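You operate a simulated robot arm through the tools that you are given. There is no shell and no other tool.

You are at the controls of a simulated two-armed robot. One attempt, no reset.

JOB
Shut the feed tap and wipe the dust from under the wax carriage.
Fine: raise the roller before you push the carriage in; wipe with the grey cloth, then draw the carriage out; put the cloth back; its oranges stay on it and get no wax; spill nothing. Where these are worked on the way, their far stop is far enough and under half their travel is too little: wax carriage. What is to be rubbed or washed off counts as gone when no trace of it is left.

Only the result counts: the job must be done as asked and must still hold three seconds after the hand-in. Knocking over, shifting, dropping, spilling or breaking anything else fails it. Flat cloth is picked up by pressing the open fingertips on it (5 to 10 N) and closing them slowly along it; thin cloth reads only 2 to 8 mm in the jaws.

ROBOT AND FRAMES
Two 7-joint arms with fingered hands on one trunk, on a base that moves. Base frame: it is fixed to the floor where the robot stands at the start and does not move with it; the origin is under the middle of the robot, x ahead of it, y to its left, z up. Lengths are in m, angles in rad, forces in N, time in s.
The left shoulder is at the start at [0.08, 0.198, 1.465], the right one opposite. With the tool pointing down near the work surface each hand reaches from about 0.1 to 0.72 m from the robot's upright axis, wherever it stands, measured 20 degrees to its own side. Places, roughly: brusher [0.5, 0.6, 0.8]; feed tap [0.8, 0, 1.1]; orange (6x6x6 cm) [0.4, -0.2, 0.9]; pale dust [0.4, -0.1, 0.9]; ripe orange (6x6x6 cm) [0.4, -0.1, 0.9]; wax carriage [0.4, -0.1, 0.9]; wax roller [0.6, -0.1, 1]. Payload 4 kg a hand.
Tool frame (each hand has its own): the origin (TCP) lies between the finger pads and is the grasp point; the fingertips stand 0.026 m ahead of it; z points along the fingers, y is the line along which they close. The gripper opens to 0.132 m; its body begins 0.073 m behind the TCP. The gripper is a hand of 4 fingers: y runs from the thumb to the fingers, the wrist lies at [0, 0, -0.239] in the tool frame, and closing takes about 1.5 s.
Orientation is that of the tool frame in the base frame, as a unit quaternion [x, y, z, w]. With the fingers straight down and closing along the base's y, the tool's x points along the base's -x, its y along +y and its z along -z.

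CONTROLS
- The arms move only by the tool nudge_tool. It takes "left_moves", "right_moves" or both (then of equal length, played together; a hand with none holds still); each is a list of rows, each a list of 6 numbers: the shift along the tool's x, y, z in m, then the turn, a rotation vector about the tool's x, y, z in rad. In form: [[tx, ty, tz, wx, wy, wz], ...]. A call has 1 to 20 rows; each row shifts and turns the commanded pose from where the row before left it, along the tool's axes as they then stand. "left_fingers" and "right_fingers" are, for a hand that has rows, the finger opening in m, from 0 to 0.132, set as the call begins (left out, the last holds). A row lasts 0.2 s, in which the tool goes at most 0.05 m and 0.15 rad; a call with a longer step from one row to the next is refused whole, and so is a gripper value outside its range. Where a pose cannot be reached the arm comes as near as it can. A force on the tool above 70 N (or 10 N above the force at the start of the call, whichever is more), or a blocked arm, ends the call early, and 0.2 s more pass. The fingers move at their own pace (about 0.072 m/s each) and stop on an object; they squeeze with about 23 N. The grip force told is the motor's: it shows also when the fingers shut on nothing. Time passes only in rows, and 0.2 s behind the last, so rows that do not move let the fingers close. The reply holds the time, the measured pose of the TCP, the force on the tool along the base axes, the opening and the grip force, in the units named above and with some noise, with the torque about the TCP (base axes, N m) and any sound that the robot's microphone picked up.
- Cameras (640 x 400 px; columns grow to the right, rows downward): "scene" is now at [0.0951, -0.0158, 1.608]; the picture's right is [-0.22, -0.97, 0.00], its down [-0.86, 0.20, -0.48] and it looks along [0.47, -0.11, -0.88] (base axes); focal length 249 px, centre (320, 200). "left" rides on the left gripper at [-0.068, 0.002, -0.097] in its tool frame; the picture's right is [-0.03, -1.00, 0.00], its down [0.82, -0.02, -0.58] and it looks along [0.58, -0.01, 0.82] (tool axes); focal length 270 px, centre (320, 200). "right" rides on the right gripper at [0.068, 0.002, -0.097] in its tool frame; the picture's right is [-0.03, 1.00, 0.00], its down [-0.82, -0.02, -0.58] and it looks along [-0.58, -0.02, 0.82] (tool axes); focal length 270 px, centre (320, 200). There is no depth. A picture from a camera that has moved, and an enlarged one, comes with that camera's place and axes in the base frame and with its lens.
- grab_frame(camera): a new picture of that camera. The clock stands still meanwhile.
- lift_body(by): slides the trunk up (or, below 0, down) by that many m; the arms and the scene camera ride with it, the base frame stays. It gives what a move gives, with no picture.
- steer(legs): drives the robot by 1 to 6 legs, each [ahead, left, turn to the left] in m, m and rad, along the robot's own axes; the way and the turn of a leg run together, so that a leg with both is an arc; at most 1.5 m and 3.142 rad a leg. The arms and the cameras ride along, it lands a little off, and it stops where it bumps. It gives what a move gives.
- finger_targets(finger1, finger2, finger3, thumb_bend, hand): sets how far each is bent, from 0 (flat) to 100 (curled in); at 30 the hand is open as for a grip, at 70 the pads meet at the TCP. One left out holds its place. A second passes; each finger stops where it meets its share of the squeeze, and holds until it gets a number again. A gripper value or a shape takes the hand back. It gives what a move gives, with no picture; readings hold the bend of each and the force on the fingers (four entries, about 0 where the hand has none), thumb and palm.
- set_grasp(shape, hand): the hand has 4 fingers and takes this shape, open, in about a second: jaw (thumb against the fingers, like two jaws); tri (thumb and two fingers); tip (a fingertip pinch); poke (one finger out to press); point (the index stretched); flat (the hand flat); cup (the hand cupped); fist (a fist). The gripper value then closes the fingers along that shape, each until it touches; the sizes above hold for jaw. It gives what a move gives, with no picture.
- turn_head(pan, tilt): turns the head with the scene camera to pan (to the left, within 1.501 rad either way) and tilt (down, from -0.506 to 1.204), counted from straight ahead of the robot. It gives what a move gives.
- enlarge(camera, box): a new picture of the part [left, top, right, bottom] of that camera's present view, enlarged. The clock stands still meanwhile.
- sign_off(): hands the job in; it is judged then, once.

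Nothing tells you exact positions but the pictures and the camera data. Unless the task says otherwise, let go and move clear before handing in.

The tools are called by a JSON object that holds its "api" and its "payload". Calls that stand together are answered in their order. nudge_tool: Moves the arms, as the interface text tells. Its arguments: {"type":"object","properties":{"left_moves":{"type":"array","items":{"type":"array","items":{"type":"number"}}},"left_fingers":{"type":"number"},"right_moves":{"type":"array","items":{"type":"array","items":{"type":"number"}}},"right_fingers":{"type":"number"}},"required":[]} The other tools are called the same way: lift_body (by) moves the trunk up or down; set_grasp (shape, hand) gives the hand a shape; finger_targets (finger1, finger2, finger3, thumb_bend, hand) moves the fingers one by one; steer (legs) drives the base; turn_head (pan, tilt) turns the head that bears the scene camera; grab_frame (camera) takes a picture; enlarge (camera, box) takes an enlarged picture of a part of a camera's view; sign_off () hands the job in.

At the start:

```text
t: 0.0
left_ee_pos: [0.3114, 0.0601, 0.9991]
left_ee_rot: [0.0, 1.0, 0.0, 0.0]
left_force: [0.3, -0.5, 0.2]
left_wrist_torque: [0.03, 0.01, 0.0]
left_width: 0.1319
left_grasp_force: 0.0
left_shape: jaw
left_bend: [30.0, 30.0, 30.0, 30.0]
left_finger forces: [0.0, 0.0, 0.0, 0.0, 0.0, 0.1]
right_ee_pos: [0.3172, -0.2226, 1.0002]
right_ee_rot: [0.0, 1.0, 0.001, 0.001]
right_force: [0.5, 0.1, -0.5]
right_wrist_torque: [-0.02, 0.0, -0.03]
right_width: 0.132
right_grasp_force: 0.1
right_shape: jaw
right_bend: [30.0, 30.0, 30.0, 30.0]
right_finger forces: [0.0, 0.0, 0.1, 0.0, 0.0, 0.0]
trunk travel left (down, up): [-0.775, 0.065]
robot x, y, heading: [0.0013, -0.0001, 0.001]
head pan, tilt (commanded): [-0.225, 1.073]
```

scene: 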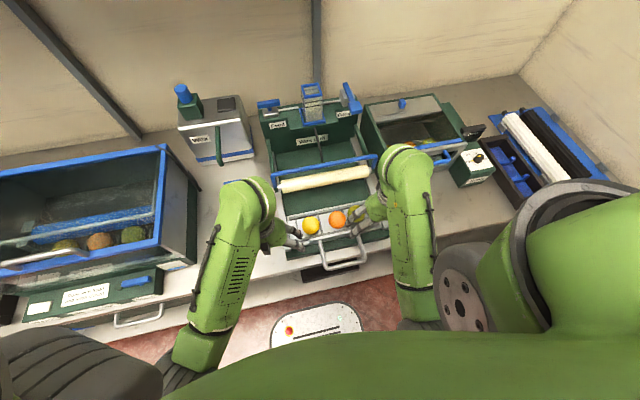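
right: 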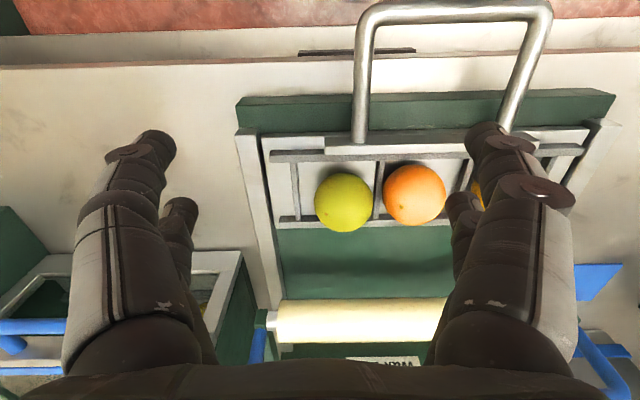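
left: 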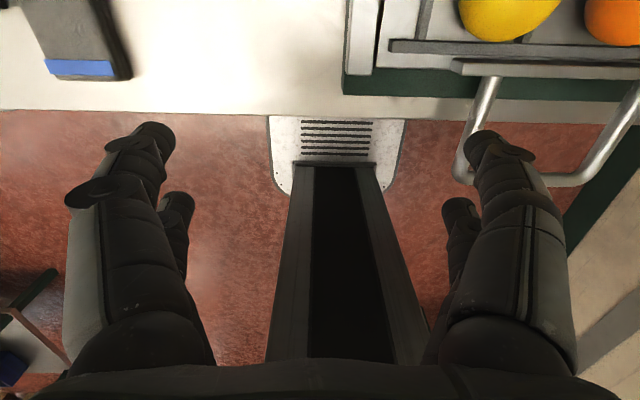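

I see a bench with a central waxing station: a carriage with oranges and a handle, a roller across it, a tower with taps behind it, and other machines on either side. I'll look closer before moving anything.

{"api": "enlarge", "payload": {"camera": "scene", "box": [240, 70, 400, 170]}}

{"api": "enlarge", "payload": {"camera": "scene", "box": [240, 160, 400, 280]}}

{"api": "enlarge", "payload": {"camera": "scene", "box": [360, 80, 600, 220]}}

{"api": "enlarge", "payload": {"camera": "scene", "box": [0, 80, 260, 340]}}

```text
4.00 times, centred on (320, 120) of scene
camera zoom: at [0.0951, -0.0158, 1.608], right [-0.22, -0.97, 0.0], down [-0.86, 0.2, -0.48], along [0.47, -0.11, -0.88], focal length 995 px, centre (320, 520)
```

zoom: 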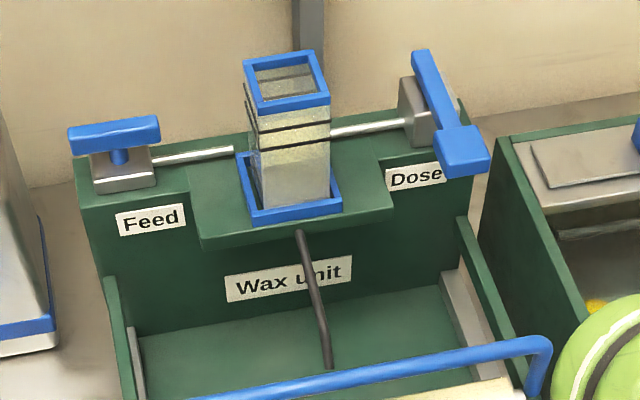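

```text
3.33 times, centred on (320, 220) of scene
camera zoom: at [0.0951, -0.0158, 1.608], right [-0.22, -0.97, 0.0], down [-0.86, 0.2, -0.48], along [0.47, -0.11, -0.88], focal length 830 px, centre (320, 133)
```

zoom: 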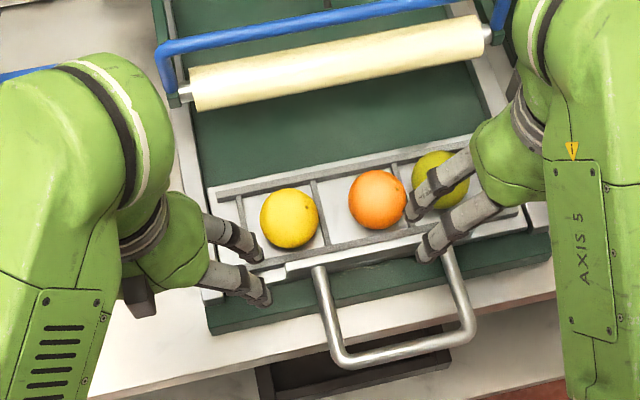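

```text
2.67 times, centred on (480, 150) of scene
camera zoom: at [0.0951, -0.0158, 1.608], right [-0.22, -0.97, 0.0], down [-0.86, 0.2, -0.48], along [0.47, -0.11, -0.88], focal length 664 px, centre (-107, 333)
```

zoom: 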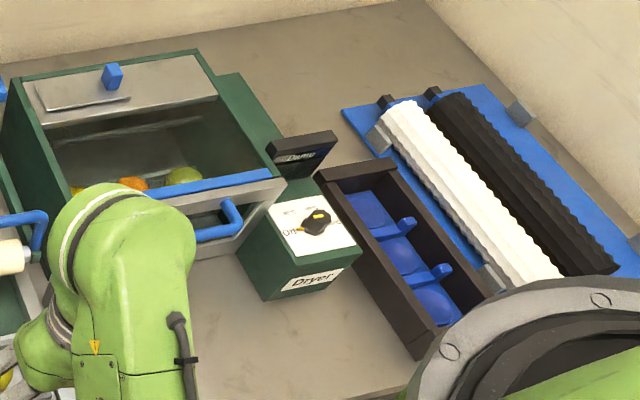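

```text
1.54 times, centred on (130, 210) of scene
camera zoom: at [0.0951, -0.0158, 1.608], right [-0.22, -0.97, 0.0], down [-0.86, 0.2, -0.48], along [0.47, -0.11, -0.88], focal length 383 px, centre (612, 185)
```

zoom: 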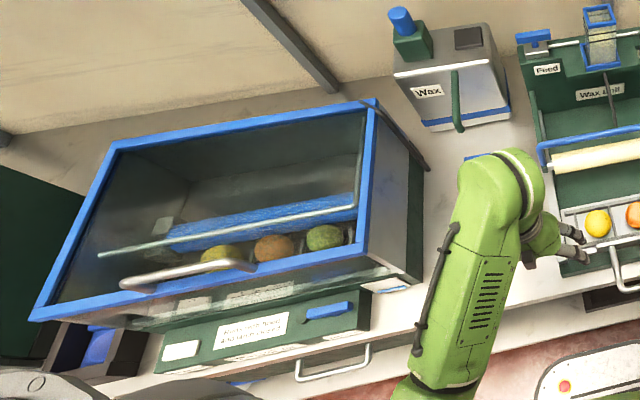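

The central unit has a blue T-handle "Feed" valve at the left, a "Dose" handle at the right, and a roller with a blue bail. I don't see the grey cloth yet, so I'll turn the head to look for it.

{"api": "turn_head", "payload": {"pan": 0.5, "tilt": 0.9}}

{"api": "grab_frame", "payload": {"camera": "scene"}}

{"api": "turn_head", "payload": {"pan": -0.8, "tilt": 0.9}}

{"api": "grab_frame", "payload": {"camera": "scene"}}

{"api": "turn_head", "payload": {"pan": 0.0, "tilt": 0.6}}

{"api": "grab_frame", "payload": {"camera": "scene"}}

```text
t: 1.1
left_ee_pos: [0.3121, 0.06, 0.9996]
left_ee_rot: [0.0, 1.0, 0.001, 0.001]
left_force: [0.6, 0.3, -0.2]
left_wrist_torque: [0.02, -0.01, -0.01]
left_width: 0.132
left_grasp_force: 0.0
left_shape: jaw
left_bend: [30.0, 30.0, 30.0, 30.0]
left_finger forces: [0.0, 0.0, 0.1, 0.0, 0.1, 0.0]
right_ee_pos: [0.3172, -0.222, 1.0011]
right_ee_rot: [0.0, 1.0, 0.001, 0.001]
right_force: [-0.1, -0.8, -0.4]
right_wrist_torque: [0.01, 0.0, -0.02]
right_width: 0.1321
right_grasp_force: 0.0
right_shape: jaw
right_bend: [30.0, 30.0, 30.0, 30.0]
right_finger forces: [0.0, 0.0, 0.0, 0.0, 0.1, 0.0]
trunk travel left (down, up): [-0.775, 0.065]
robot x, y, heading: [-0.0016, 0.0017, -0.004]
head pan, tilt (commanded): [0.499, 0.901]
```

```text
taken
camera scene: at [0.098, 0.0347, 1.6201], right [0.48, -0.88, 0.0], down [-0.69, -0.37, -0.62], along [0.55, 0.3, -0.78], focal length 249 px, centre (320, 200)
```

scene: 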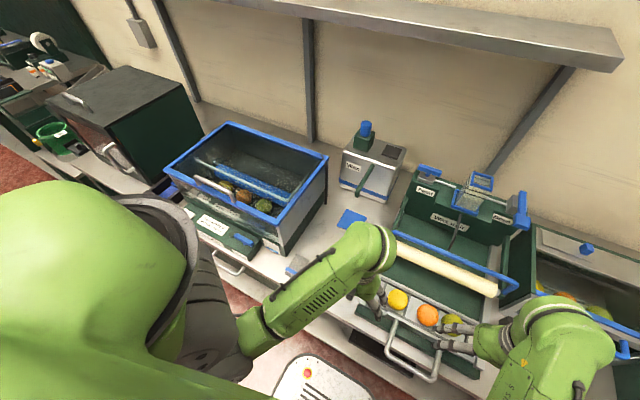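

```text
t: 2.5
left_ee_pos: [0.3117, 0.0595, 0.9996]
left_ee_rot: [0.0, 1.0, 0.0, 0.0]
left_force: [0.7, 0.2, -0.4]
left_wrist_torque: [0.01, 0.01, 0.01]
left_width: 0.1316
left_grasp_force: 0.0
left_shape: jaw
left_bend: [30.0, 30.0, 30.0, 30.0]
left_finger forces: [0.1, 0.0, 0.0, 0.1, 0.0, 0.0]
right_ee_pos: [0.3175, -0.2231, 0.9991]
right_ee_rot: [0.0, 1.0, 0.0, 0.001]
right_force: [0.4, -1.0, 0.3]
right_wrist_torque: [0.0, -0.04, -0.03]
right_width: 0.1319
right_grasp_force: 0.0
right_shape: jaw
right_bend: [30.0, 30.0, 30.0, 30.0]
right_finger forces: [0.1, 0.0, 0.0, 0.0, 0.1, 0.1]
trunk travel left (down, up): [-0.775, 0.065]
robot x, y, heading: [0.0033, 0.0028, -0.001]
head pan, tilt (commanded): [-0.799, 0.901]
```

```text
taken
camera scene: at [0.0845, -0.0554, 1.6201], right [-0.72, -0.7, 0.0], down [-0.55, 0.56, -0.62], along [0.43, -0.45, -0.78], focal length 249 px, centre (320, 200)
```

scene: 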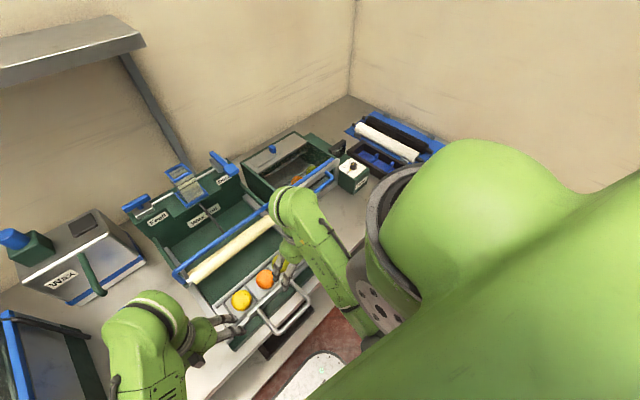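

```text
t: 3.7
left_ee_pos: [0.3118, 0.0593, 1.0001]
left_ee_rot: [0.0, 1.0, 0.0, 0.0]
left_force: [0.2, 0.4, 0.1]
left_wrist_torque: [0.0, 0.04, 0.0]
left_width: 0.1319
left_grasp_force: 0.0
left_shape: jaw
left_bend: [30.0, 30.0, 30.0, 30.0]
left_finger forces: [0.1, 0.0, 0.0, 0.0, 0.1, 0.0]
right_ee_pos: [0.3175, -0.2234, 1.0]
right_ee_rot: [0.0, 1.0, 0.001, 0.002]
right_force: [0.1, 1.0, 0.0]
right_wrist_torque: [0.03, 0.0, 0.01]
right_width: 0.132
right_grasp_force: 0.0
right_shape: jaw
right_bend: [30.0, 30.0, 30.0, 30.0]
right_finger forces: [0.0, 0.0, 0.0, 0.0, 0.1, 0.0]
trunk travel left (down, up): [-0.775, 0.065]
robot x, y, heading: [0.0032, 0.0004, -0.0]
head pan, tilt (commanded): [0.0, 0.6]
```

```text
taken
camera scene: at [0.1201, -0.0014, 1.6449], right [0.0, -1.0, 0.0], down [-0.57, 0.0, -0.82], along [0.82, 0.0, -0.57], focal length 249 px, centre (320, 200)
```

scene: 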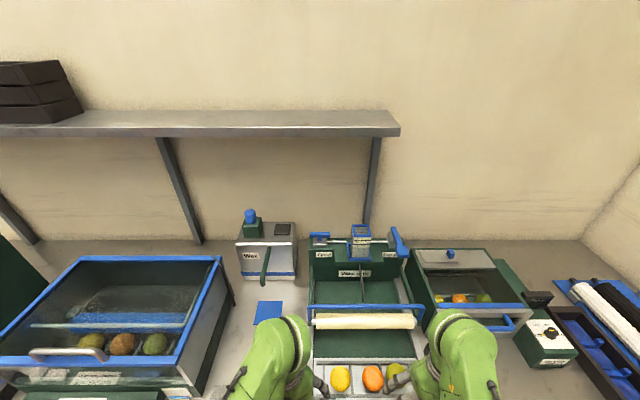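

There is a blue square on the bench and something grey with a blue edge hidden near the left arm. I'll raise the left hand and shift it left to see that spot.

{"api": "nudge_tool", "payload": {"left_moves": [[0.02, 0.02, -0.04, 0, 0, 0], [0.02, 0.02, -0.04, 0, 0, 0], [0.02, 0.03, -0.03, 0, 0, 0], [0.0, 0.04, -0.02, 0, 0, 0]]}}

{"api": "grab_frame", "payload": {"camera": "left"}}

{"api": "turn_head", "payload": {"pan": 0.3, "tilt": 1.0}}

{"api": "grab_frame", "payload": {"camera": "scene"}}

```text
t: 4.7
left_ee_pos: [0.3193, 0.1421, 1.0412]
left_ee_rot: [0.001, 1.0, -0.001, 0.002]
left_force: [0.0, -0.1, 0.6]
left_wrist_torque: [-0.03, 0.0, -0.06]
left_width: 0.1314
left_grasp_force: 0.0
left_shape: jaw
left_bend: [30.0, 30.0, 30.0, 30.0]
left_finger forces: [0.0, 0.1, 0.0, 0.1, 0.1, 0.1]
left hand out of reach, approached as far as the arm can: row 2, 3, 4
right_ee_pos: [0.3176, -0.222, 1.0004]
right_ee_rot: [0.0, 1.0, 0.0, 0.001]
right_force: [0.2, 0.1, -0.1]
right_wrist_torque: [-0.01, -0.02, 0.01]
right_width: 0.1321
right_grasp_force: 0.0
right_shape: jaw
right_bend: [30.0, 30.0, 30.0, 30.0]
right_finger forces: [0.0, 0.0, 0.1, 0.0, 0.0, 0.0]
trunk travel left (down, up): [-0.775, 0.065]
robot x, y, heading: [-0.0005, -0.0032, -0.002]
head pan, tilt (commanded): [0.0, 0.6]
```

```text
taken
camera left: at [0.3865, 0.1434, 1.1396], right [0.02, -1.0, 0.0], down [-0.82, -0.02, 0.57], along [-0.57, -0.02, -0.82], focal length 270 px, centre (320, 200)
```

left: 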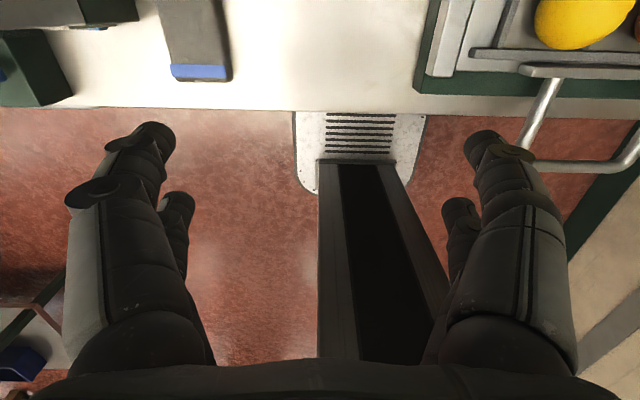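

```text
t: 5.5
left_ee_pos: [0.3187, 0.1431, 1.0418]
left_ee_rot: [0.0, 1.0, -0.001, 0.002]
left_force: [0.4, 0.3, 0.3]
left_wrist_torque: [0.04, 0.02, -0.03]
left_width: 0.1315
left_grasp_force: 0.0
left_shape: jaw
left_bend: [30.0, 30.0, 30.0, 30.0]
left_finger forces: [0.0, 0.1, 0.0, 0.0, 0.1, 0.0]
right_ee_pos: [0.3174, -0.2229, 0.9989]
right_ee_rot: [-0.001, 1.0, 0.0, 0.001]
right_force: [0.0, 0.6, 0.1]
right_wrist_torque: [-0.02, 0.03, 0.01]
right_width: 0.1319
right_grasp_force: 0.0
right_shape: jaw
right_bend: [30.0, 30.0, 30.0, 30.0]
right_finger forces: [0.0, 0.0, 0.1, 0.0, 0.0, 0.0]
trunk travel left (down, up): [-0.775, 0.065]
robot x, y, heading: [0.0001, 0.0005, 0.004]
head pan, tilt (commanded): [0.3, 1.0]
```

```text
taken
camera scene: at [0.0982, 0.0192, 1.613], right [0.3, -0.96, 0.0], down [-0.8, -0.25, -0.54], along [0.52, 0.16, -0.84], focal length 249 px, centre (320, 200)
```

scene: 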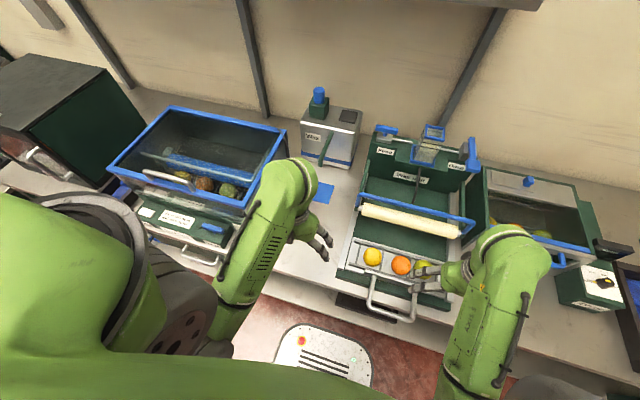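

{"api": "enlarge", "payload": {"camera": "left", "box": [0, 0, 320, 110]}}

{"api": "enlarge", "payload": {"camera": "scene", "box": [280, 110, 520, 330]}}

{"api": "grab_frame", "payload": {"camera": "right"}}

```text
2.00 times, centred on (160, 55) of left
camera zoom: at [0.3866, 0.1425, 1.1395], right [0.03, -1.0, 0.0], down [-0.82, -0.02, 0.57], along [-0.57, -0.02, -0.82], focal length 541 px, centre (640, 490)
```

zoom: 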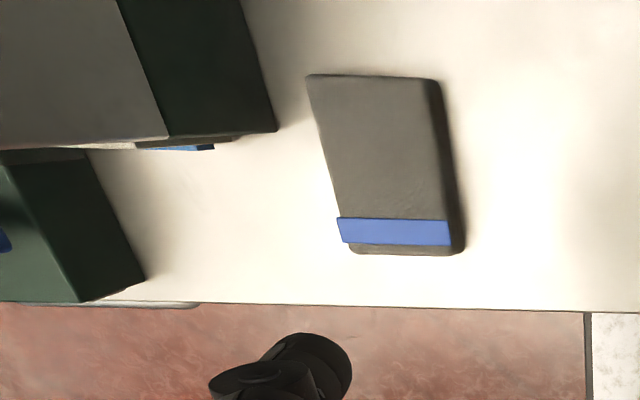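

```text
1.82 times, centred on (400, 220) of scene
camera zoom: at [0.0982, 0.0192, 1.613], right [0.3, -0.96, 0.0], down [-0.8, -0.25, -0.54], along [0.52, 0.16, -0.84], focal length 452 px, centre (174, 164)
```

zoom: 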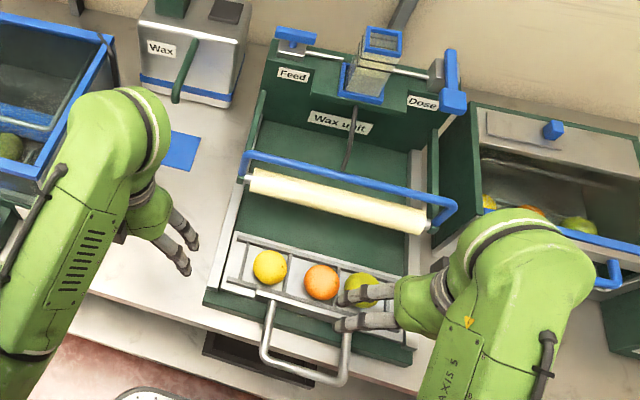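

```text
taken
camera right: at [0.2492, -0.2231, 1.0957], right [0.03, 1.0, 0.0], down [0.81, -0.02, 0.58], along [0.58, -0.01, -0.82], focal length 270 px, centre (320, 200)
```

right: 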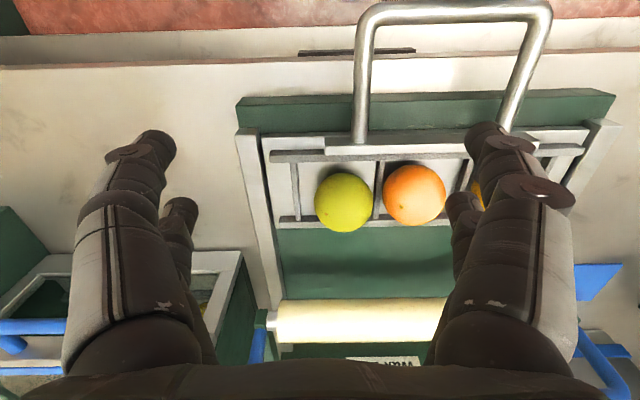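

The grey pad with the blue stripe on the bench, near [0.36, 0.27], looks like the grey cloth. The roller is at about x 0.53, z 0.93, y -0.28 to 0.0, and the carriage handle is at about x 0.26, z 0.87. I'll raise the trunk and look at the tap and cloth from better positions.

{"api": "lift_body", "payload": {"by": 0.06}}

{"api": "nudge_tool", "payload": {"left_moves": [[0, 0.03, 0, 0, 0, 0], [0, 0.04, 0, 0, 0, 0], [0, 0.04, 0, 0, 0, 0], [0, 0.04, 0, 0, 0, 0], [0, 0, 0, 0, 0, 0]], "right_moves": [[0, 0.02, -0.03, 0, 0, 0], [0, 0.03, -0.03, 0, 0, 0], [0, 0.03, -0.03, 0, 0, 0], [0, 0.03, -0.03, 0, 0, 0], [0, 0, 0, 0, 0, 0]]}}

{"api": "grab_frame", "payload": {"camera": "right"}}

{"api": "grab_frame", "payload": {"camera": "left"}}

{"api": "grab_frame", "payload": {"camera": "scene"}}

```text
t: 6.5
left_ee_pos: [0.3192, 0.1423, 1.1018]
left_ee_rot: [0.0, 1.0, -0.001, 0.002]
left_force: [-0.8, 0.0, 0.4]
left_wrist_torque: [-0.01, 0.02, -0.01]
left_width: 0.1319
left_grasp_force: 0.1
left_shape: jaw
left_bend: [30.0, 30.0, 30.0, 30.0]
left_finger forces: [0.0, 0.0, 0.0, 0.0, 0.1, 0.0]
right_ee_pos: [0.3177, -0.2227, 1.0596]
right_ee_rot: [0.0, 1.0, 0.001, 0.001]
right_force: [-0.3, 0.3, 0.9]
right_wrist_torque: [-0.02, 0.01, 0.01]
right_width: 0.1316
right_grasp_force: 0.0
right_shape: jaw
right_bend: [30.0, 30.0, 30.0, 30.0]
right_finger forces: [0.1, 0.0, 0.0, 0.0, 0.0, 0.1]
trunk travel left (down, up): [-0.835, 0.005]
robot x, y, heading: [-0.0009, -0.0006, -0.001]
head pan, tilt (commanded): [0.3, 1.0]
```

```text
t: 7.6
left_ee_pos: [0.3296, 0.2276, 1.0819]
left_ee_rot: [0.109, 0.994, -0.001, 0.003]
left_force: [-1.1, 0.1, -0.3]
left_wrist_torque: [-0.02, 0.02, -0.02]
left_width: 0.1318
left_grasp_force: 0.1
left_shape: jaw
left_bend: [30.0, 30.0, 30.0, 30.0]
left_finger forces: [0.0, 0.0, 0.0, 0.0, 0.1, 0.0]
left hand out of reach, approached as far as the arm can: row 2, 3, 4
right_ee_pos: [0.3124, -0.119, 1.1026]
right_ee_rot: [0.001, 1.0, 0.002, 0.002]
right_force: [-0.3, 0.5, 0.2]
right_wrist_torque: [0.03, 0.02, 0.01]
right_width: 0.1318
right_grasp_force: 0.0
right_shape: jaw
right_bend: [30.0, 30.0, 30.0, 30.0]
right_finger forces: [0.1, 0.0, 0.2, 0.0, 0.0, 0.0]
right hand out of reach, approached as far as the arm can: row 2, 3, 4
trunk travel left (down, up): [-0.835, 0.005]
robot x, y, heading: [0.0007, -0.0011, -0.003]
head pan, tilt (commanded): [0.3, 1.0]
stopped in row 5 (left hand): the arm was blocked; the commanded pose is now the measured one
```

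```text
taken
camera right: at [0.244, -0.1193, 1.1985], right [0.03, 1.0, 0.0], down [0.81, -0.02, 0.58], along [0.58, -0.01, -0.81], focal length 270 px, centre (320, 200)
```

right: 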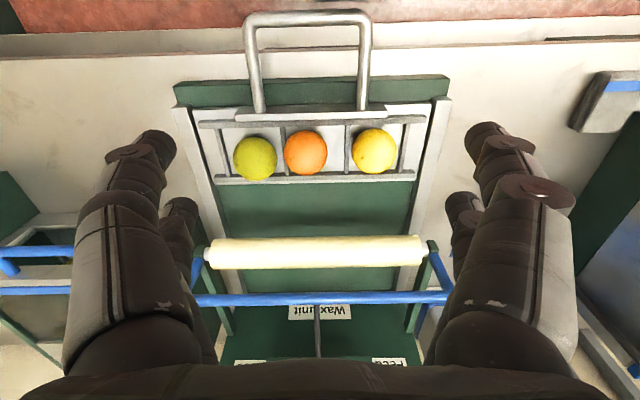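

```text
taken
camera left: at [0.3967, 0.2131, 1.1801], right [-0.19, -0.98, 0.0], down [-0.8, 0.16, 0.57], along [-0.56, 0.11, -0.82], focal length 270 px, centre (320, 200)
```

left: 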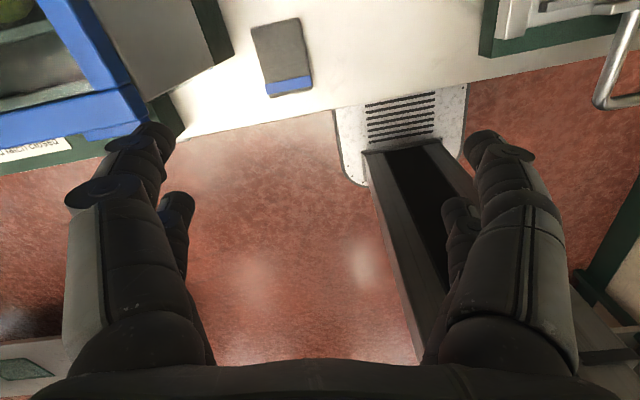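

```text
taken
camera scene: at [0.0982, 0.0192, 1.6727], right [0.3, -0.96, 0.0], down [-0.8, -0.25, -0.54], along [0.52, 0.16, -0.84], focal length 249 px, centre (320, 200)
```

scene: 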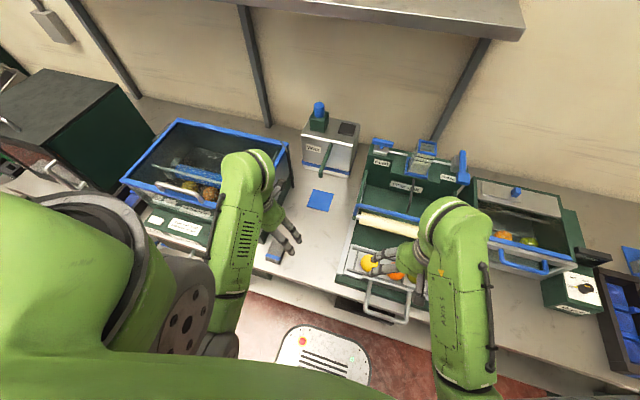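

{"api": "enlarge", "payload": {"camera": "right", "box": [150, 200, 480, 400]}}

{"api": "enlarge", "payload": {"camera": "right", "box": [160, 0, 480, 200]}}

{"api": "enlarge", "payload": {"camera": "scene", "box": [330, 120, 490, 240]}}

{"api": "enlarge", "payload": {"camera": "left", "box": [200, 0, 360, 110]}}

```text
1.94 times, centred on (315, 300) of right
camera zoom: at [0.244, -0.1193, 1.1985], right [0.03, 1.0, 0.0], down [0.81, -0.02, 0.58], along [0.58, -0.01, -0.81], focal length 524 px, centre (330, 6)
```

zoom: 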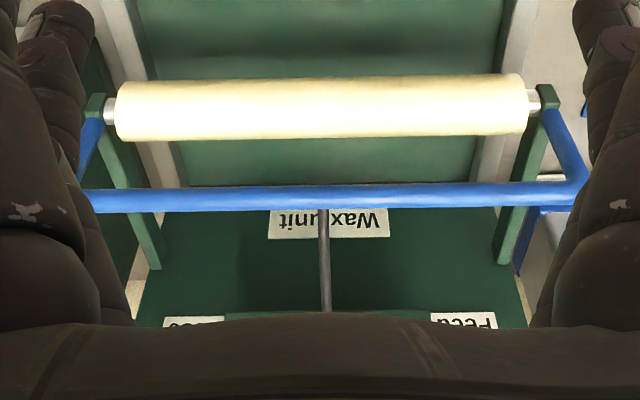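

```text
2.00 times, centred on (320, 100) of right
camera zoom: at [0.244, -0.1193, 1.1985], right [0.03, 1.0, 0.0], down [0.81, -0.02, 0.58], along [0.58, -0.01, -0.81], focal length 541 px, centre (320, 400)
```

zoom: 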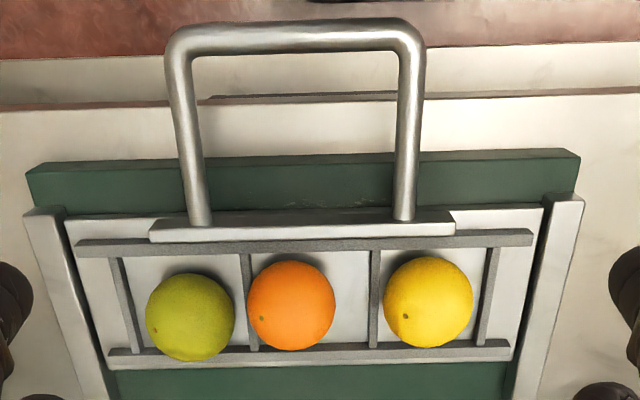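

```text
3.33 times, centred on (410, 180) of scene
camera zoom: at [0.0982, 0.0192, 1.6727], right [0.3, -0.96, 0.0], down [-0.8, -0.25, -0.54], along [0.52, 0.16, -0.84], focal length 830 px, centre (20, 267)
```

zoom: 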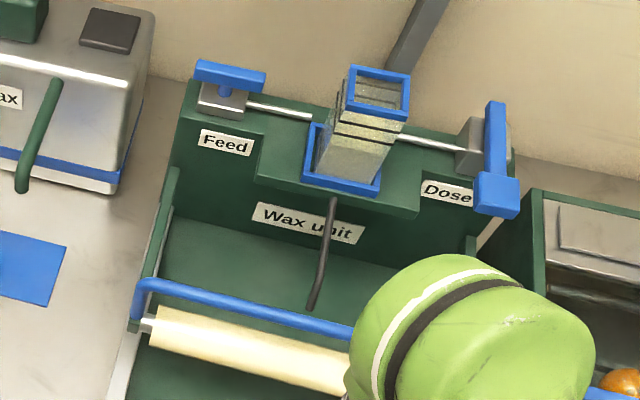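

```text
3.64 times, centred on (280, 55) of left
camera zoom: at [0.3967, 0.2131, 1.1801], right [-0.19, -0.98, 0.0], down [-0.8, 0.16, 0.57], along [-0.56, 0.11, -0.82], focal length 983 px, centre (466, 727)
```

zoom: 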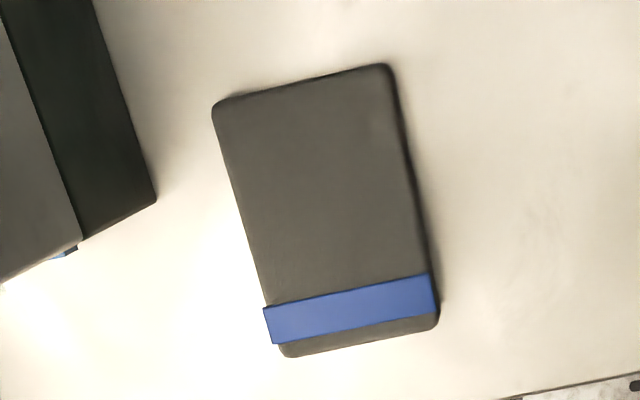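

I now place the roller's blue bar at about [0.53, -0.13, 1.0] with arms pivoting at the rear. The feed tap is a T-bar handle lying along its pipe near [0.79, 0, 1.04], and the cloth is at [0.36, 0.265, 0.83]. I'll drive forward a few cm so the left hand can reach the tap more upright.

{"api": "steer", "payload": {"legs": [[0.05, 0, 0]]}}

{"api": "turn_head", "payload": {"pan": 0.0, "tilt": 0.75}}

{"api": "grab_frame", "payload": {"camera": "scene"}}

{"api": "enlarge", "payload": {"camera": "scene", "box": [280, 120, 440, 220]}}

```text
t: 8.5
left_ee_pos: [0.3688, 0.2275, 1.0868]
left_ee_rot: [0.109, 0.994, 0.0, 0.008]
left_force: [-0.3, 0.1, 0.5]
left_wrist_torque: [-0.04, -0.09, 0.03]
left_width: 0.1319
left_grasp_force: 0.0
left_shape: jaw
left_bend: [30.0, 30.0, 30.0, 30.0]
left_finger forces: [0.0, 0.1, 0.0, 0.0, 0.0, 0.0]
right_ee_pos: [0.3499, -0.1185, 1.1061]
right_ee_rot: [0.0, 1.0, 0.001, 0.008]
right_force: [0.1, -0.3, 0.3]
right_wrist_torque: [-0.01, -0.05, -0.02]
right_width: 0.1317
right_grasp_force: 0.1
right_shape: jaw
right_bend: [30.0, 30.0, 30.0, 30.0]
right_finger forces: [0.0, 0.0, 0.0, 0.0, 0.1, 0.1]
trunk travel left (down, up): [-0.835, 0.005]
robot x, y, heading: [0.0464, 0.0006, -0.003]
head pan, tilt (commanded): [0.3, 1.0]
```

```text
t: 9.3
left_ee_pos: [0.3761, 0.228, 1.0832]
left_ee_rot: [0.109, 0.994, 0.0, 0.004]
left_force: [0.8, 0.9, -0.5]
left_wrist_torque: [-0.01, -0.02, -0.01]
left_width: 0.132
left_grasp_force: 0.1
left_shape: jaw
left_bend: [30.0, 30.0, 30.0, 30.0]
left_finger forces: [0.1, 0.0, 0.0, 0.1, 0.0, 0.1]
right_ee_pos: [0.3568, -0.1191, 1.1044]
right_ee_rot: [-0.001, 1.0, 0.0, 0.005]
right_force: [-0.5, 0.3, 0.7]
right_wrist_torque: [-0.01, -0.03, 0.0]
right_width: 0.1319
right_grasp_force: 0.0
right_shape: jaw
right_bend: [30.0, 30.0, 30.0, 30.0]
right_finger forces: [0.0, 0.1, 0.0, 0.0, 0.0, 0.0]
trunk travel left (down, up): [-0.835, 0.005]
robot x, y, heading: [0.046, -0.0014, 0.001]
head pan, tilt (commanded): [0.0, 0.75]
```

```text
taken
camera scene: at [0.1579, -0.0011, 1.6923], right [0.0, -1.0, 0.0], down [-0.68, 0.0, -0.73], along [0.73, 0.0, -0.68], focal length 249 px, centre (320, 200)
```

scene: 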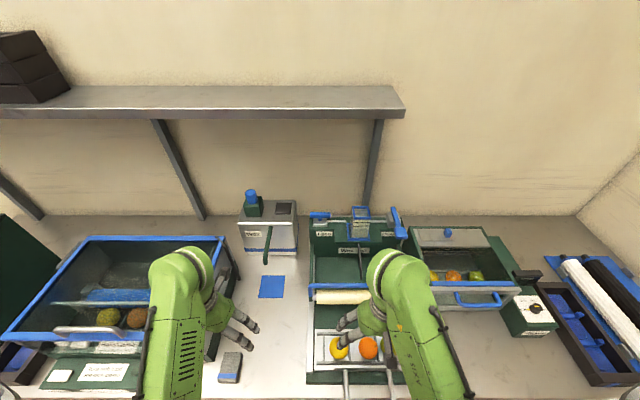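

```text
4.00 times, centred on (360, 170) of scene
camera zoom: at [0.1579, -0.0011, 1.6923], right [0.0, -1.0, 0.0], down [-0.68, 0.0, -0.73], along [0.73, 0.0, -0.68], focal length 995 px, centre (160, 320)
```

zoom: 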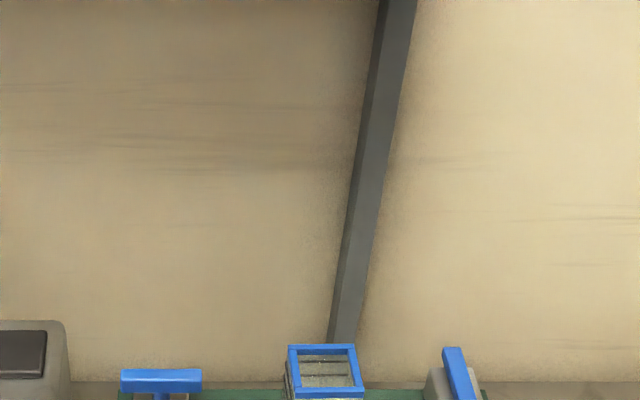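

The tap handle sits just under a wall shelf (shelf underside near z 1.39), so I'll tilt the hand forward rather than come straight down. First I'll look at the tap with the right hand's camera.

{"api": "nudge_tool", "payload": {"right_moves": [[0, 0.02, 0, 0, -0.15, 0], [0, 0.02, 0, 0, -0.15, 0], [0, 0, 0, 0, -0.15, 0], [0, 0, 0, 0, 0, 0]]}}

{"api": "grab_frame", "payload": {"camera": "right"}}

```text
t: 10.3
left_ee_pos: [0.3795, 0.228, 1.0823]
left_ee_rot: [0.109, 0.994, -0.001, 0.003]
left_force: [-0.5, -0.6, 0.0]
left_wrist_torque: [-0.02, 0.01, 0.01]
left_width: 0.1319
left_grasp_force: 0.2
left_shape: jaw
left_bend: [30.0, 30.0, 30.0, 30.0]
left_finger forces: [0.0, 0.1, 0.1, 0.1, 0.1, 0.0]
right_ee_pos: [0.3612, -0.0774, 1.1049]
right_ee_rot: [0.0, 0.974, 0.001, 0.226]
right_force: [-0.4, 0.2, -0.1]
right_wrist_torque: [0.01, 0.02, 0.0]
right_width: 0.1317
right_grasp_force: 0.2
right_shape: jaw
right_bend: [30.0, 30.0, 30.0, 30.0]
right_finger forces: [0.0, 0.0, 0.0, 0.1, 0.0, 0.0]
trunk travel left (down, up): [-0.835, 0.005]
robot x, y, heading: [0.047, -0.0003, 0.005]
head pan, tilt (commanded): [0.0, 0.75]
```

```text
taken
camera right: at [0.2574, -0.0781, 1.1597], right [0.02, 1.0, 0.01], down [0.48, -0.02, 0.88], along [0.88, -0.01, -0.48], focal length 270 px, centre (320, 200)
```

right: 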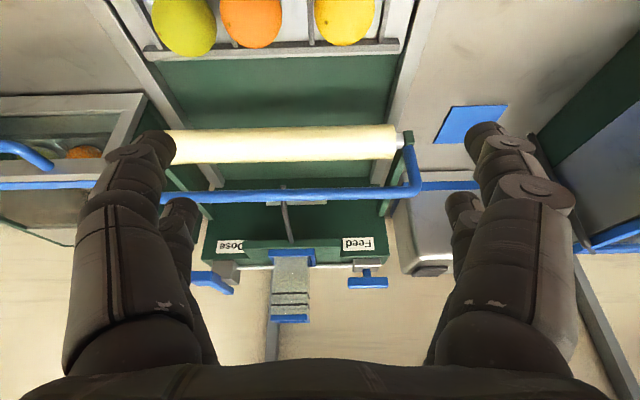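

{"api": "enlarge", "payload": {"camera": "right", "box": [180, 210, 440, 350]}}

{"api": "enlarge", "payload": {"camera": "scene", "box": [290, 190, 450, 310]}}

```text
2.46 times, centred on (310, 280) of right
camera zoom: at [0.2574, -0.0781, 1.1597], right [0.02, 1.0, 0.01], down [0.48, -0.02, 0.88], along [0.88, -0.01, -0.48], focal length 665 px, centre (345, 3)
```

zoom: 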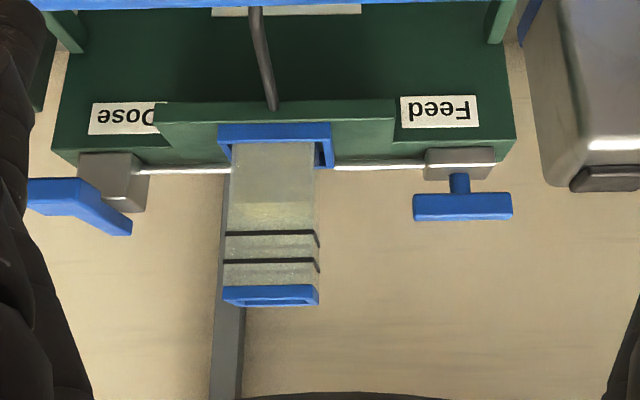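

```text
3.33 times, centred on (370, 250) of scene
camera zoom: at [0.164, -0.0013, 1.692], right [0.0, -1.0, 0.0], down [-0.68, 0.0, -0.73], along [0.73, 0.0, -0.68], focal length 830 px, centre (153, 33)
```

zoom: 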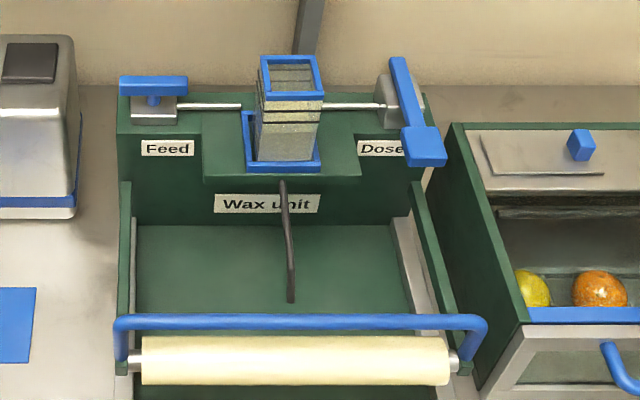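

The feed tap bar is at about [0.763, 0.0, 1.058], 7 cm long along y, with a vertical stem above a small block. I'll swing it shut by pushing its end with one finger, so I'll shift the right hand aside as a camera and shape the left hand to point.

{"api": "set_grasp", "payload": {"hand": "left", "shape": "point"}}

{"api": "nudge_tool", "payload": {"right_moves": [[0, -0.04, 0, 0, 0, 0], [0, -0.03, 0, 0, 0, 0], [0, 0, 0, 0, 0, 0]]}}

{"api": "grab_frame", "payload": {"camera": "left"}}

{"api": "grab_frame", "payload": {"camera": "right"}}

{"api": "grab_frame", "payload": {"camera": "scene"}}

```text
t: 11.2
left_ee_pos: [0.3773, 0.2275, 1.0843]
left_ee_rot: [0.109, 0.994, 0.0, 0.003]
left_force: [-0.4, 0.0, -0.2]
left_wrist_torque: [0.04, -0.01, -0.01]
left_width: 0.0001
left_grasp_force: 0.0
left_shape: point
left_bend: [0.0, 100.0, 100.0, 42.0]
left_finger forces: [0.0, 0.0, 0.0, 0.0, 0.0, 0.0]
right_ee_pos: [0.3585, -0.0776, 1.1033]
right_ee_rot: [0.0, 0.974, 0.001, 0.226]
right_force: [0.3, 0.4, -0.6]
right_wrist_torque: [0.0, 0.0, 0.0]
right_width: 0.132
right_grasp_force: 0.0
right_shape: jaw
right_bend: [30.0, 30.0, 30.0, 30.0]
right_finger forces: [0.1, 0.0, 0.0, 0.1, 0.0, 0.0]
trunk travel left (down, up): [-0.835, 0.005]
robot x, y, heading: [0.0479, -0.0019, 0.001]
head pan, tilt (commanded): [0.0, 0.75]
```

```text
t: 12.0
left_ee_pos: [0.3793, 0.2277, 1.0837]
left_ee_rot: [0.109, 0.994, 0.0, 0.003]
left_force: [0.0, 0.9, -0.5]
left_wrist_torque: [-0.01, -0.03, -0.01]
left_width: 0.0001
left_grasp_force: 0.0
left_shape: point
left_bend: [0.0, 100.0, 100.0, 42.0]
left_finger forces: [0.0, 0.0, 0.0, 0.1, 0.0, 0.0]
right_ee_pos: [0.3615, -0.1461, 1.1047]
right_ee_rot: [0.0, 0.974, 0.001, 0.226]
right_force: [-0.2, 0.0, 0.0]
right_wrist_torque: [0.0, 0.0, -0.02]
right_width: 0.1318
right_grasp_force: 0.0
right_shape: jaw
right_bend: [30.0, 30.0, 30.0, 30.0]
right_finger forces: [0.0, 0.0, 0.0, 0.1, 0.1, 0.0]
trunk travel left (down, up): [-0.835, 0.005]
robot x, y, heading: [0.0483, -0.0022, 0.004]
head pan, tilt (commanded): [0.0, 0.75]
```

```text
taken
camera left: at [0.4454, 0.2141, 1.1805], right [-0.19, -0.98, 0.0], down [-0.8, 0.16, 0.57], along [-0.56, 0.11, -0.82], focal length 270 px, centre (320, 200)
```

left: 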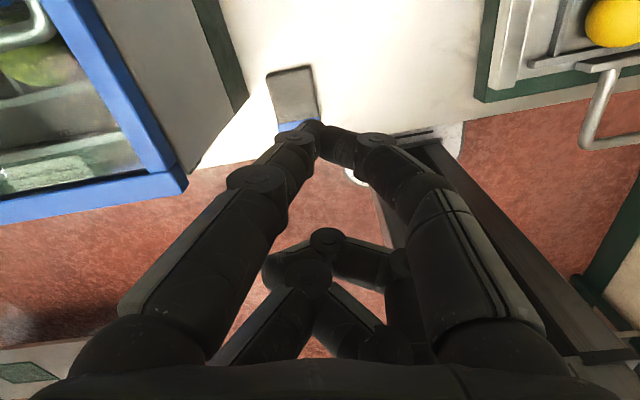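

```text
taken
camera right: at [0.2576, -0.1483, 1.1608], right [0.02, 1.0, 0.01], down [0.48, -0.02, 0.88], along [0.88, -0.01, -0.48], focal length 270 px, centre (320, 200)
```

right: 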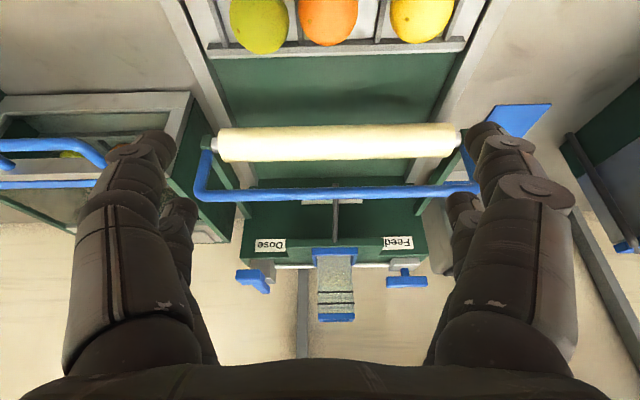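

```text
taken
camera scene: at [0.1633, -0.0004, 1.692], right [0.0, -1.0, 0.0], down [-0.68, 0.0, -0.73], along [0.73, 0.0, -0.68], focal length 249 px, centre (320, 200)
```

scene: 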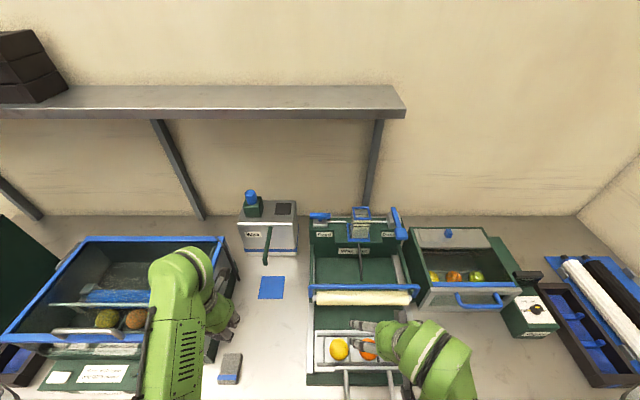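

{"api": "enlarge", "payload": {"camera": "left", "box": [140, 80, 500, 360]}}

{"api": "enlarge", "payload": {"camera": "scene", "box": [170, 230, 290, 390]}}

```text
1.43 times, centred on (320, 220) of left
camera zoom: at [0.4454, 0.2141, 1.1805], right [-0.19, -0.98, 0.0], down [-0.8, 0.16, 0.57], along [-0.56, 0.11, -0.82], focal length 386 px, centre (320, 171)
```

zoom: 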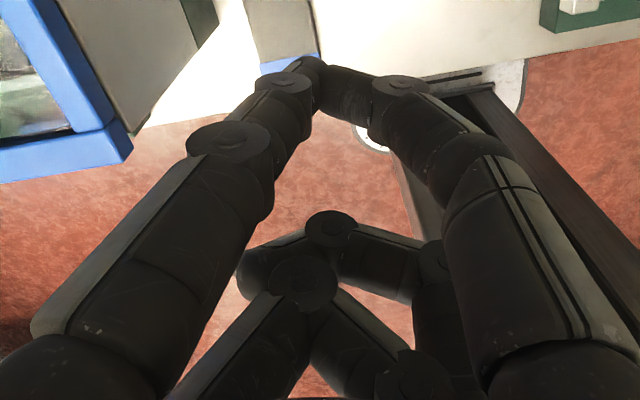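

```text
2.50 times, centred on (230, 310) of scene
camera zoom: at [0.1633, -0.0004, 1.692], right [0.0, -1.0, 0.0], down [-0.68, 0.0, -0.73], along [0.73, 0.0, -0.68], focal length 622 px, centre (545, -75)
```

zoom: 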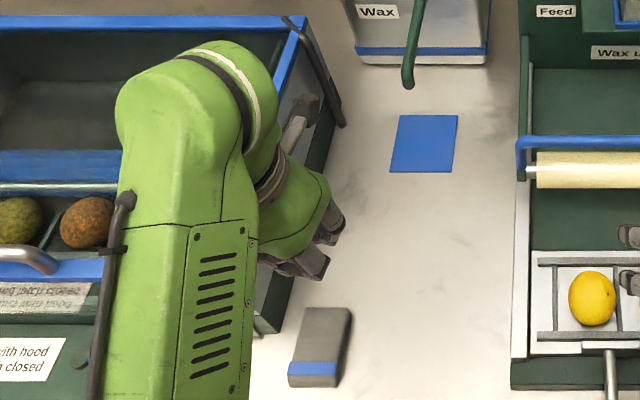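

{"api": "set_grasp", "payload": {"hand": "left", "shape": "poke"}}

{"api": "grab_frame", "payload": {"camera": "left"}}

{"api": "set_grasp", "payload": {"hand": "left", "shape": "tip"}}

{"api": "nudge_tool", "payload": {"left_moves": [[0, 0, 0, 0, 0, 0], [0, 0, 0, 0, 0, 0], [0, 0, 0, 0, 0, 0], [0, 0, 0, 0, 0, 0], [0, 0, 0, 0, 0, 0], [0, 0, 0, 0, 0, 0], [0, 0, 0, 0, 0, 0]], "left_fingers": 0.0}}

{"api": "grab_frame", "payload": {"camera": "left"}}

```text
t: 12.9
left_ee_pos: [0.3781, 0.2278, 1.0827]
left_ee_rot: [0.11, 0.994, -0.001, 0.004]
left_force: [0.8, -0.3, -0.2]
left_wrist_torque: [-0.02, 0.0, 0.03]
left_width: 0.0
left_grasp_force: 0.2
left_shape: poke
left_bend: [100.0, 100.0, 100.0, 34.0]
left_finger forces: [0.0, 0.0, 0.0, 0.0, 0.1, 0.1]
right_ee_pos: [0.3596, -0.1484, 1.1046]
right_ee_rot: [0.0, 0.974, 0.001, 0.226]
right_force: [0.5, 0.2, 0.7]
right_wrist_torque: [-0.02, 0.0, 0.02]
right_width: 0.1318
right_grasp_force: 0.0
right_shape: jaw
right_bend: [30.0, 30.0, 30.0, 30.0]
right_finger forces: [0.0, 0.0, 0.0, 0.0, 0.0, 0.1]
trunk travel left (down, up): [-0.835, 0.005]
robot x, y, heading: [0.0498, -0.0019, -0.002]
head pan, tilt (commanded): [0.0, 0.75]
```

```text
taken
camera left: at [0.4452, 0.2135, 1.1808], right [-0.19, -0.98, 0.0], down [-0.8, 0.16, 0.57], along [-0.56, 0.11, -0.82], focal length 270 px, centre (320, 200)
```

left: 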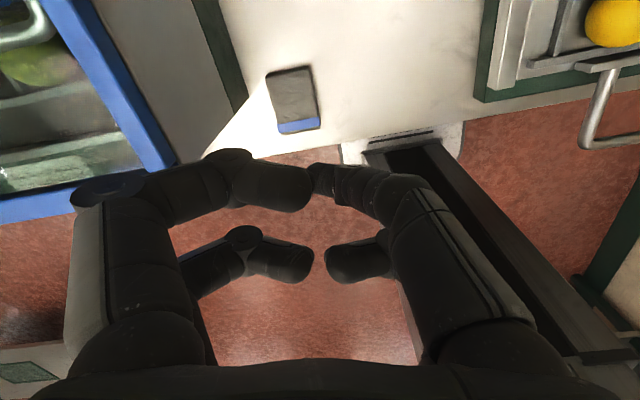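

```text
t: 13.8
left_ee_pos: [0.3783, 0.2279, 1.0826]
left_ee_rot: [0.109, 0.994, 0.0, 0.004]
left_force: [0.0, 0.5, -0.5]
left_wrist_torque: [0.0, 0.0, 0.0]
left_width: 0.1319
left_grasp_force: 0.0
left_shape: tip
left_bend: [30.0, 30.0, 30.0, 30.0]
left_finger forces: [0.0, 0.0, 0.0, 0.0, 0.0, 0.0]
right_ee_pos: [0.3603, -0.1489, 1.1037]
right_ee_rot: [0.0, 0.974, 0.001, 0.225]
right_force: [-0.2, 0.1, -0.1]
right_wrist_torque: [-0.02, 0.01, -0.06]
right_width: 0.1317
right_grasp_force: 0.0
right_shape: jaw
right_bend: [30.0, 30.0, 30.0, 30.0]
right_finger forces: [0.0, 0.0, 0.0, 0.0, 0.1, 0.0]
trunk travel left (down, up): [-0.835, 0.005]
robot x, y, heading: [0.0462, -0.0021, -0.0]
head pan, tilt (commanded): [0.0, 0.75]
```

```text
t: 15.4
left_ee_pos: [0.3782, 0.2279, 1.0835]
left_ee_rot: [0.109, 0.994, 0.0, 0.003]
left_force: [-0.3, 0.2, -0.4]
left_wrist_torque: [0.0, 0.02, 0.02]
left_width: 0.0
left_grasp_force: 23.2
left_shape: tip
left_bend: [62.0, 63.0, 63.0, 70.0]
left_finger forces: [0.0, 0.0, 0.0, 0.1, 0.0, 0.1]
right_ee_pos: [0.3626, -0.1484, 1.1045]
right_ee_rot: [0.0, 0.974, 0.001, 0.226]
right_force: [0.3, 0.7, 0.2]
right_wrist_torque: [0.03, 0.03, 0.01]
right_width: 0.1318
right_grasp_force: 0.1
right_shape: jaw
right_bend: [30.0, 30.0, 30.0, 30.0]
right_finger forces: [0.1, 0.0, 0.0, 0.0, 0.1, 0.0]
trunk travel left (down, up): [-0.835, 0.005]
robot x, y, heading: [0.0497, -0.0006, 0.0]
head pan, tilt (commanded): [0.0, 0.75]
```

```text
taken
camera left: at [0.4452, 0.2136, 1.1808], right [-0.19, -0.98, 0.0], down [-0.8, 0.16, 0.57], along [-0.56, 0.11, -0.82], focal length 270 px, centre (320, 200)
```

left: 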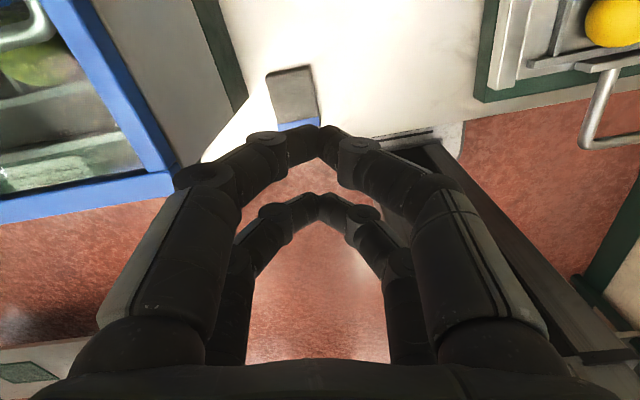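

The closed fingertip pinch makes a slim probe, about 6 cm by 3 cm with tips 2.6 cm ahead of the TCP. I'll straighten the left hand's yaw, bring it across in front of the tap at a safe height, and tilt it slightly forward.

{"api": "nudge_tool", "payload": {"left_moves": [[0, 0, -0.02, 0, 0, -0.109], [0, 0, -0.02, 0, 0, -0.109], [-0.014, -0.035, 0, 0, 0, 0], [-0.014, -0.035, 0, 0, 0, 0], [-0.014, -0.035, 0, 0, 0, 0], [-0.014, -0.035, 0, 0, 0, 0], [-0.014, -0.035, 0, 0, 0, 0], [0, 0, 0, 0, 0, 0]]}}

{"api": "grab_frame", "payload": {"camera": "scene"}}

{"api": "grab_frame", "payload": {"camera": "right"}}

```text
t: 17.2
left_ee_pos: [0.4374, 0.0578, 1.1034]
left_ee_rot: [-0.001, 1.0, -0.002, 0.004]
left_force: [0.1, -0.5, 0.6]
left_wrist_torque: [0.01, 0.02, 0.01]
left_width: 0.0
left_grasp_force: 23.3
left_shape: tip
left_bend: [62.0, 63.0, 63.0, 70.0]
left_finger forces: [0.0, 0.0, 0.0, 0.0, 0.0, 0.0]
left hand out of reach, approached as far as the arm can: row 1, 2
right_ee_pos: [0.3615, -0.1491, 1.1042]
right_ee_rot: [0.0, 0.974, 0.001, 0.225]
right_force: [-0.2, -0.1, 0.0]
right_wrist_torque: [0.0, -0.01, 0.0]
right_width: 0.1319
right_grasp_force: 0.0
right_shape: jaw
right_bend: [30.0, 30.0, 30.0, 30.0]
right_finger forces: [0.0, 0.1, 0.0, 0.1, 0.0, 0.1]
trunk travel left (down, up): [-0.835, 0.005]
robot x, y, heading: [0.0443, 0.0004, 0.003]
head pan, tilt (commanded): [0.0, 0.75]
```

```text
taken
camera scene: at [0.1627, -0.0012, 1.6921], right [0.0, -1.0, 0.0], down [-0.68, 0.0, -0.73], along [0.73, 0.0, -0.68], focal length 249 px, centre (320, 200)
```

scene: 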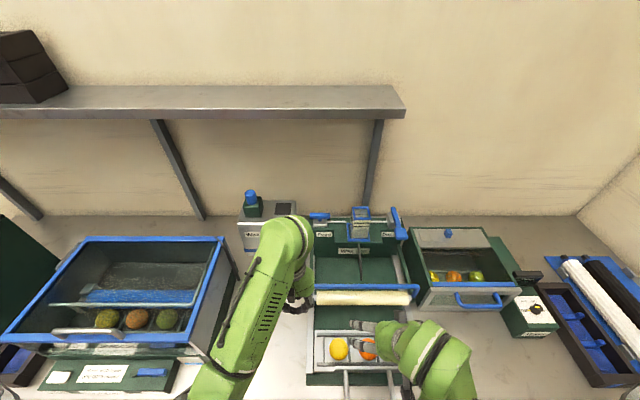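

```text
taken
camera right: at [0.2572, -0.1486, 1.1608], right [0.02, 1.0, 0.01], down [0.48, -0.02, 0.88], along [0.88, -0.01, -0.48], focal length 270 px, centre (320, 200)
```

right: 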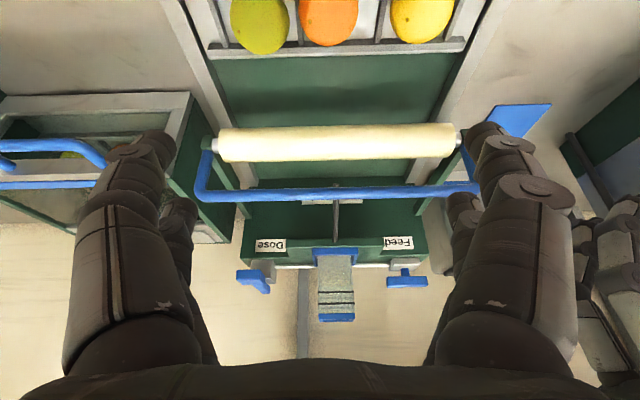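

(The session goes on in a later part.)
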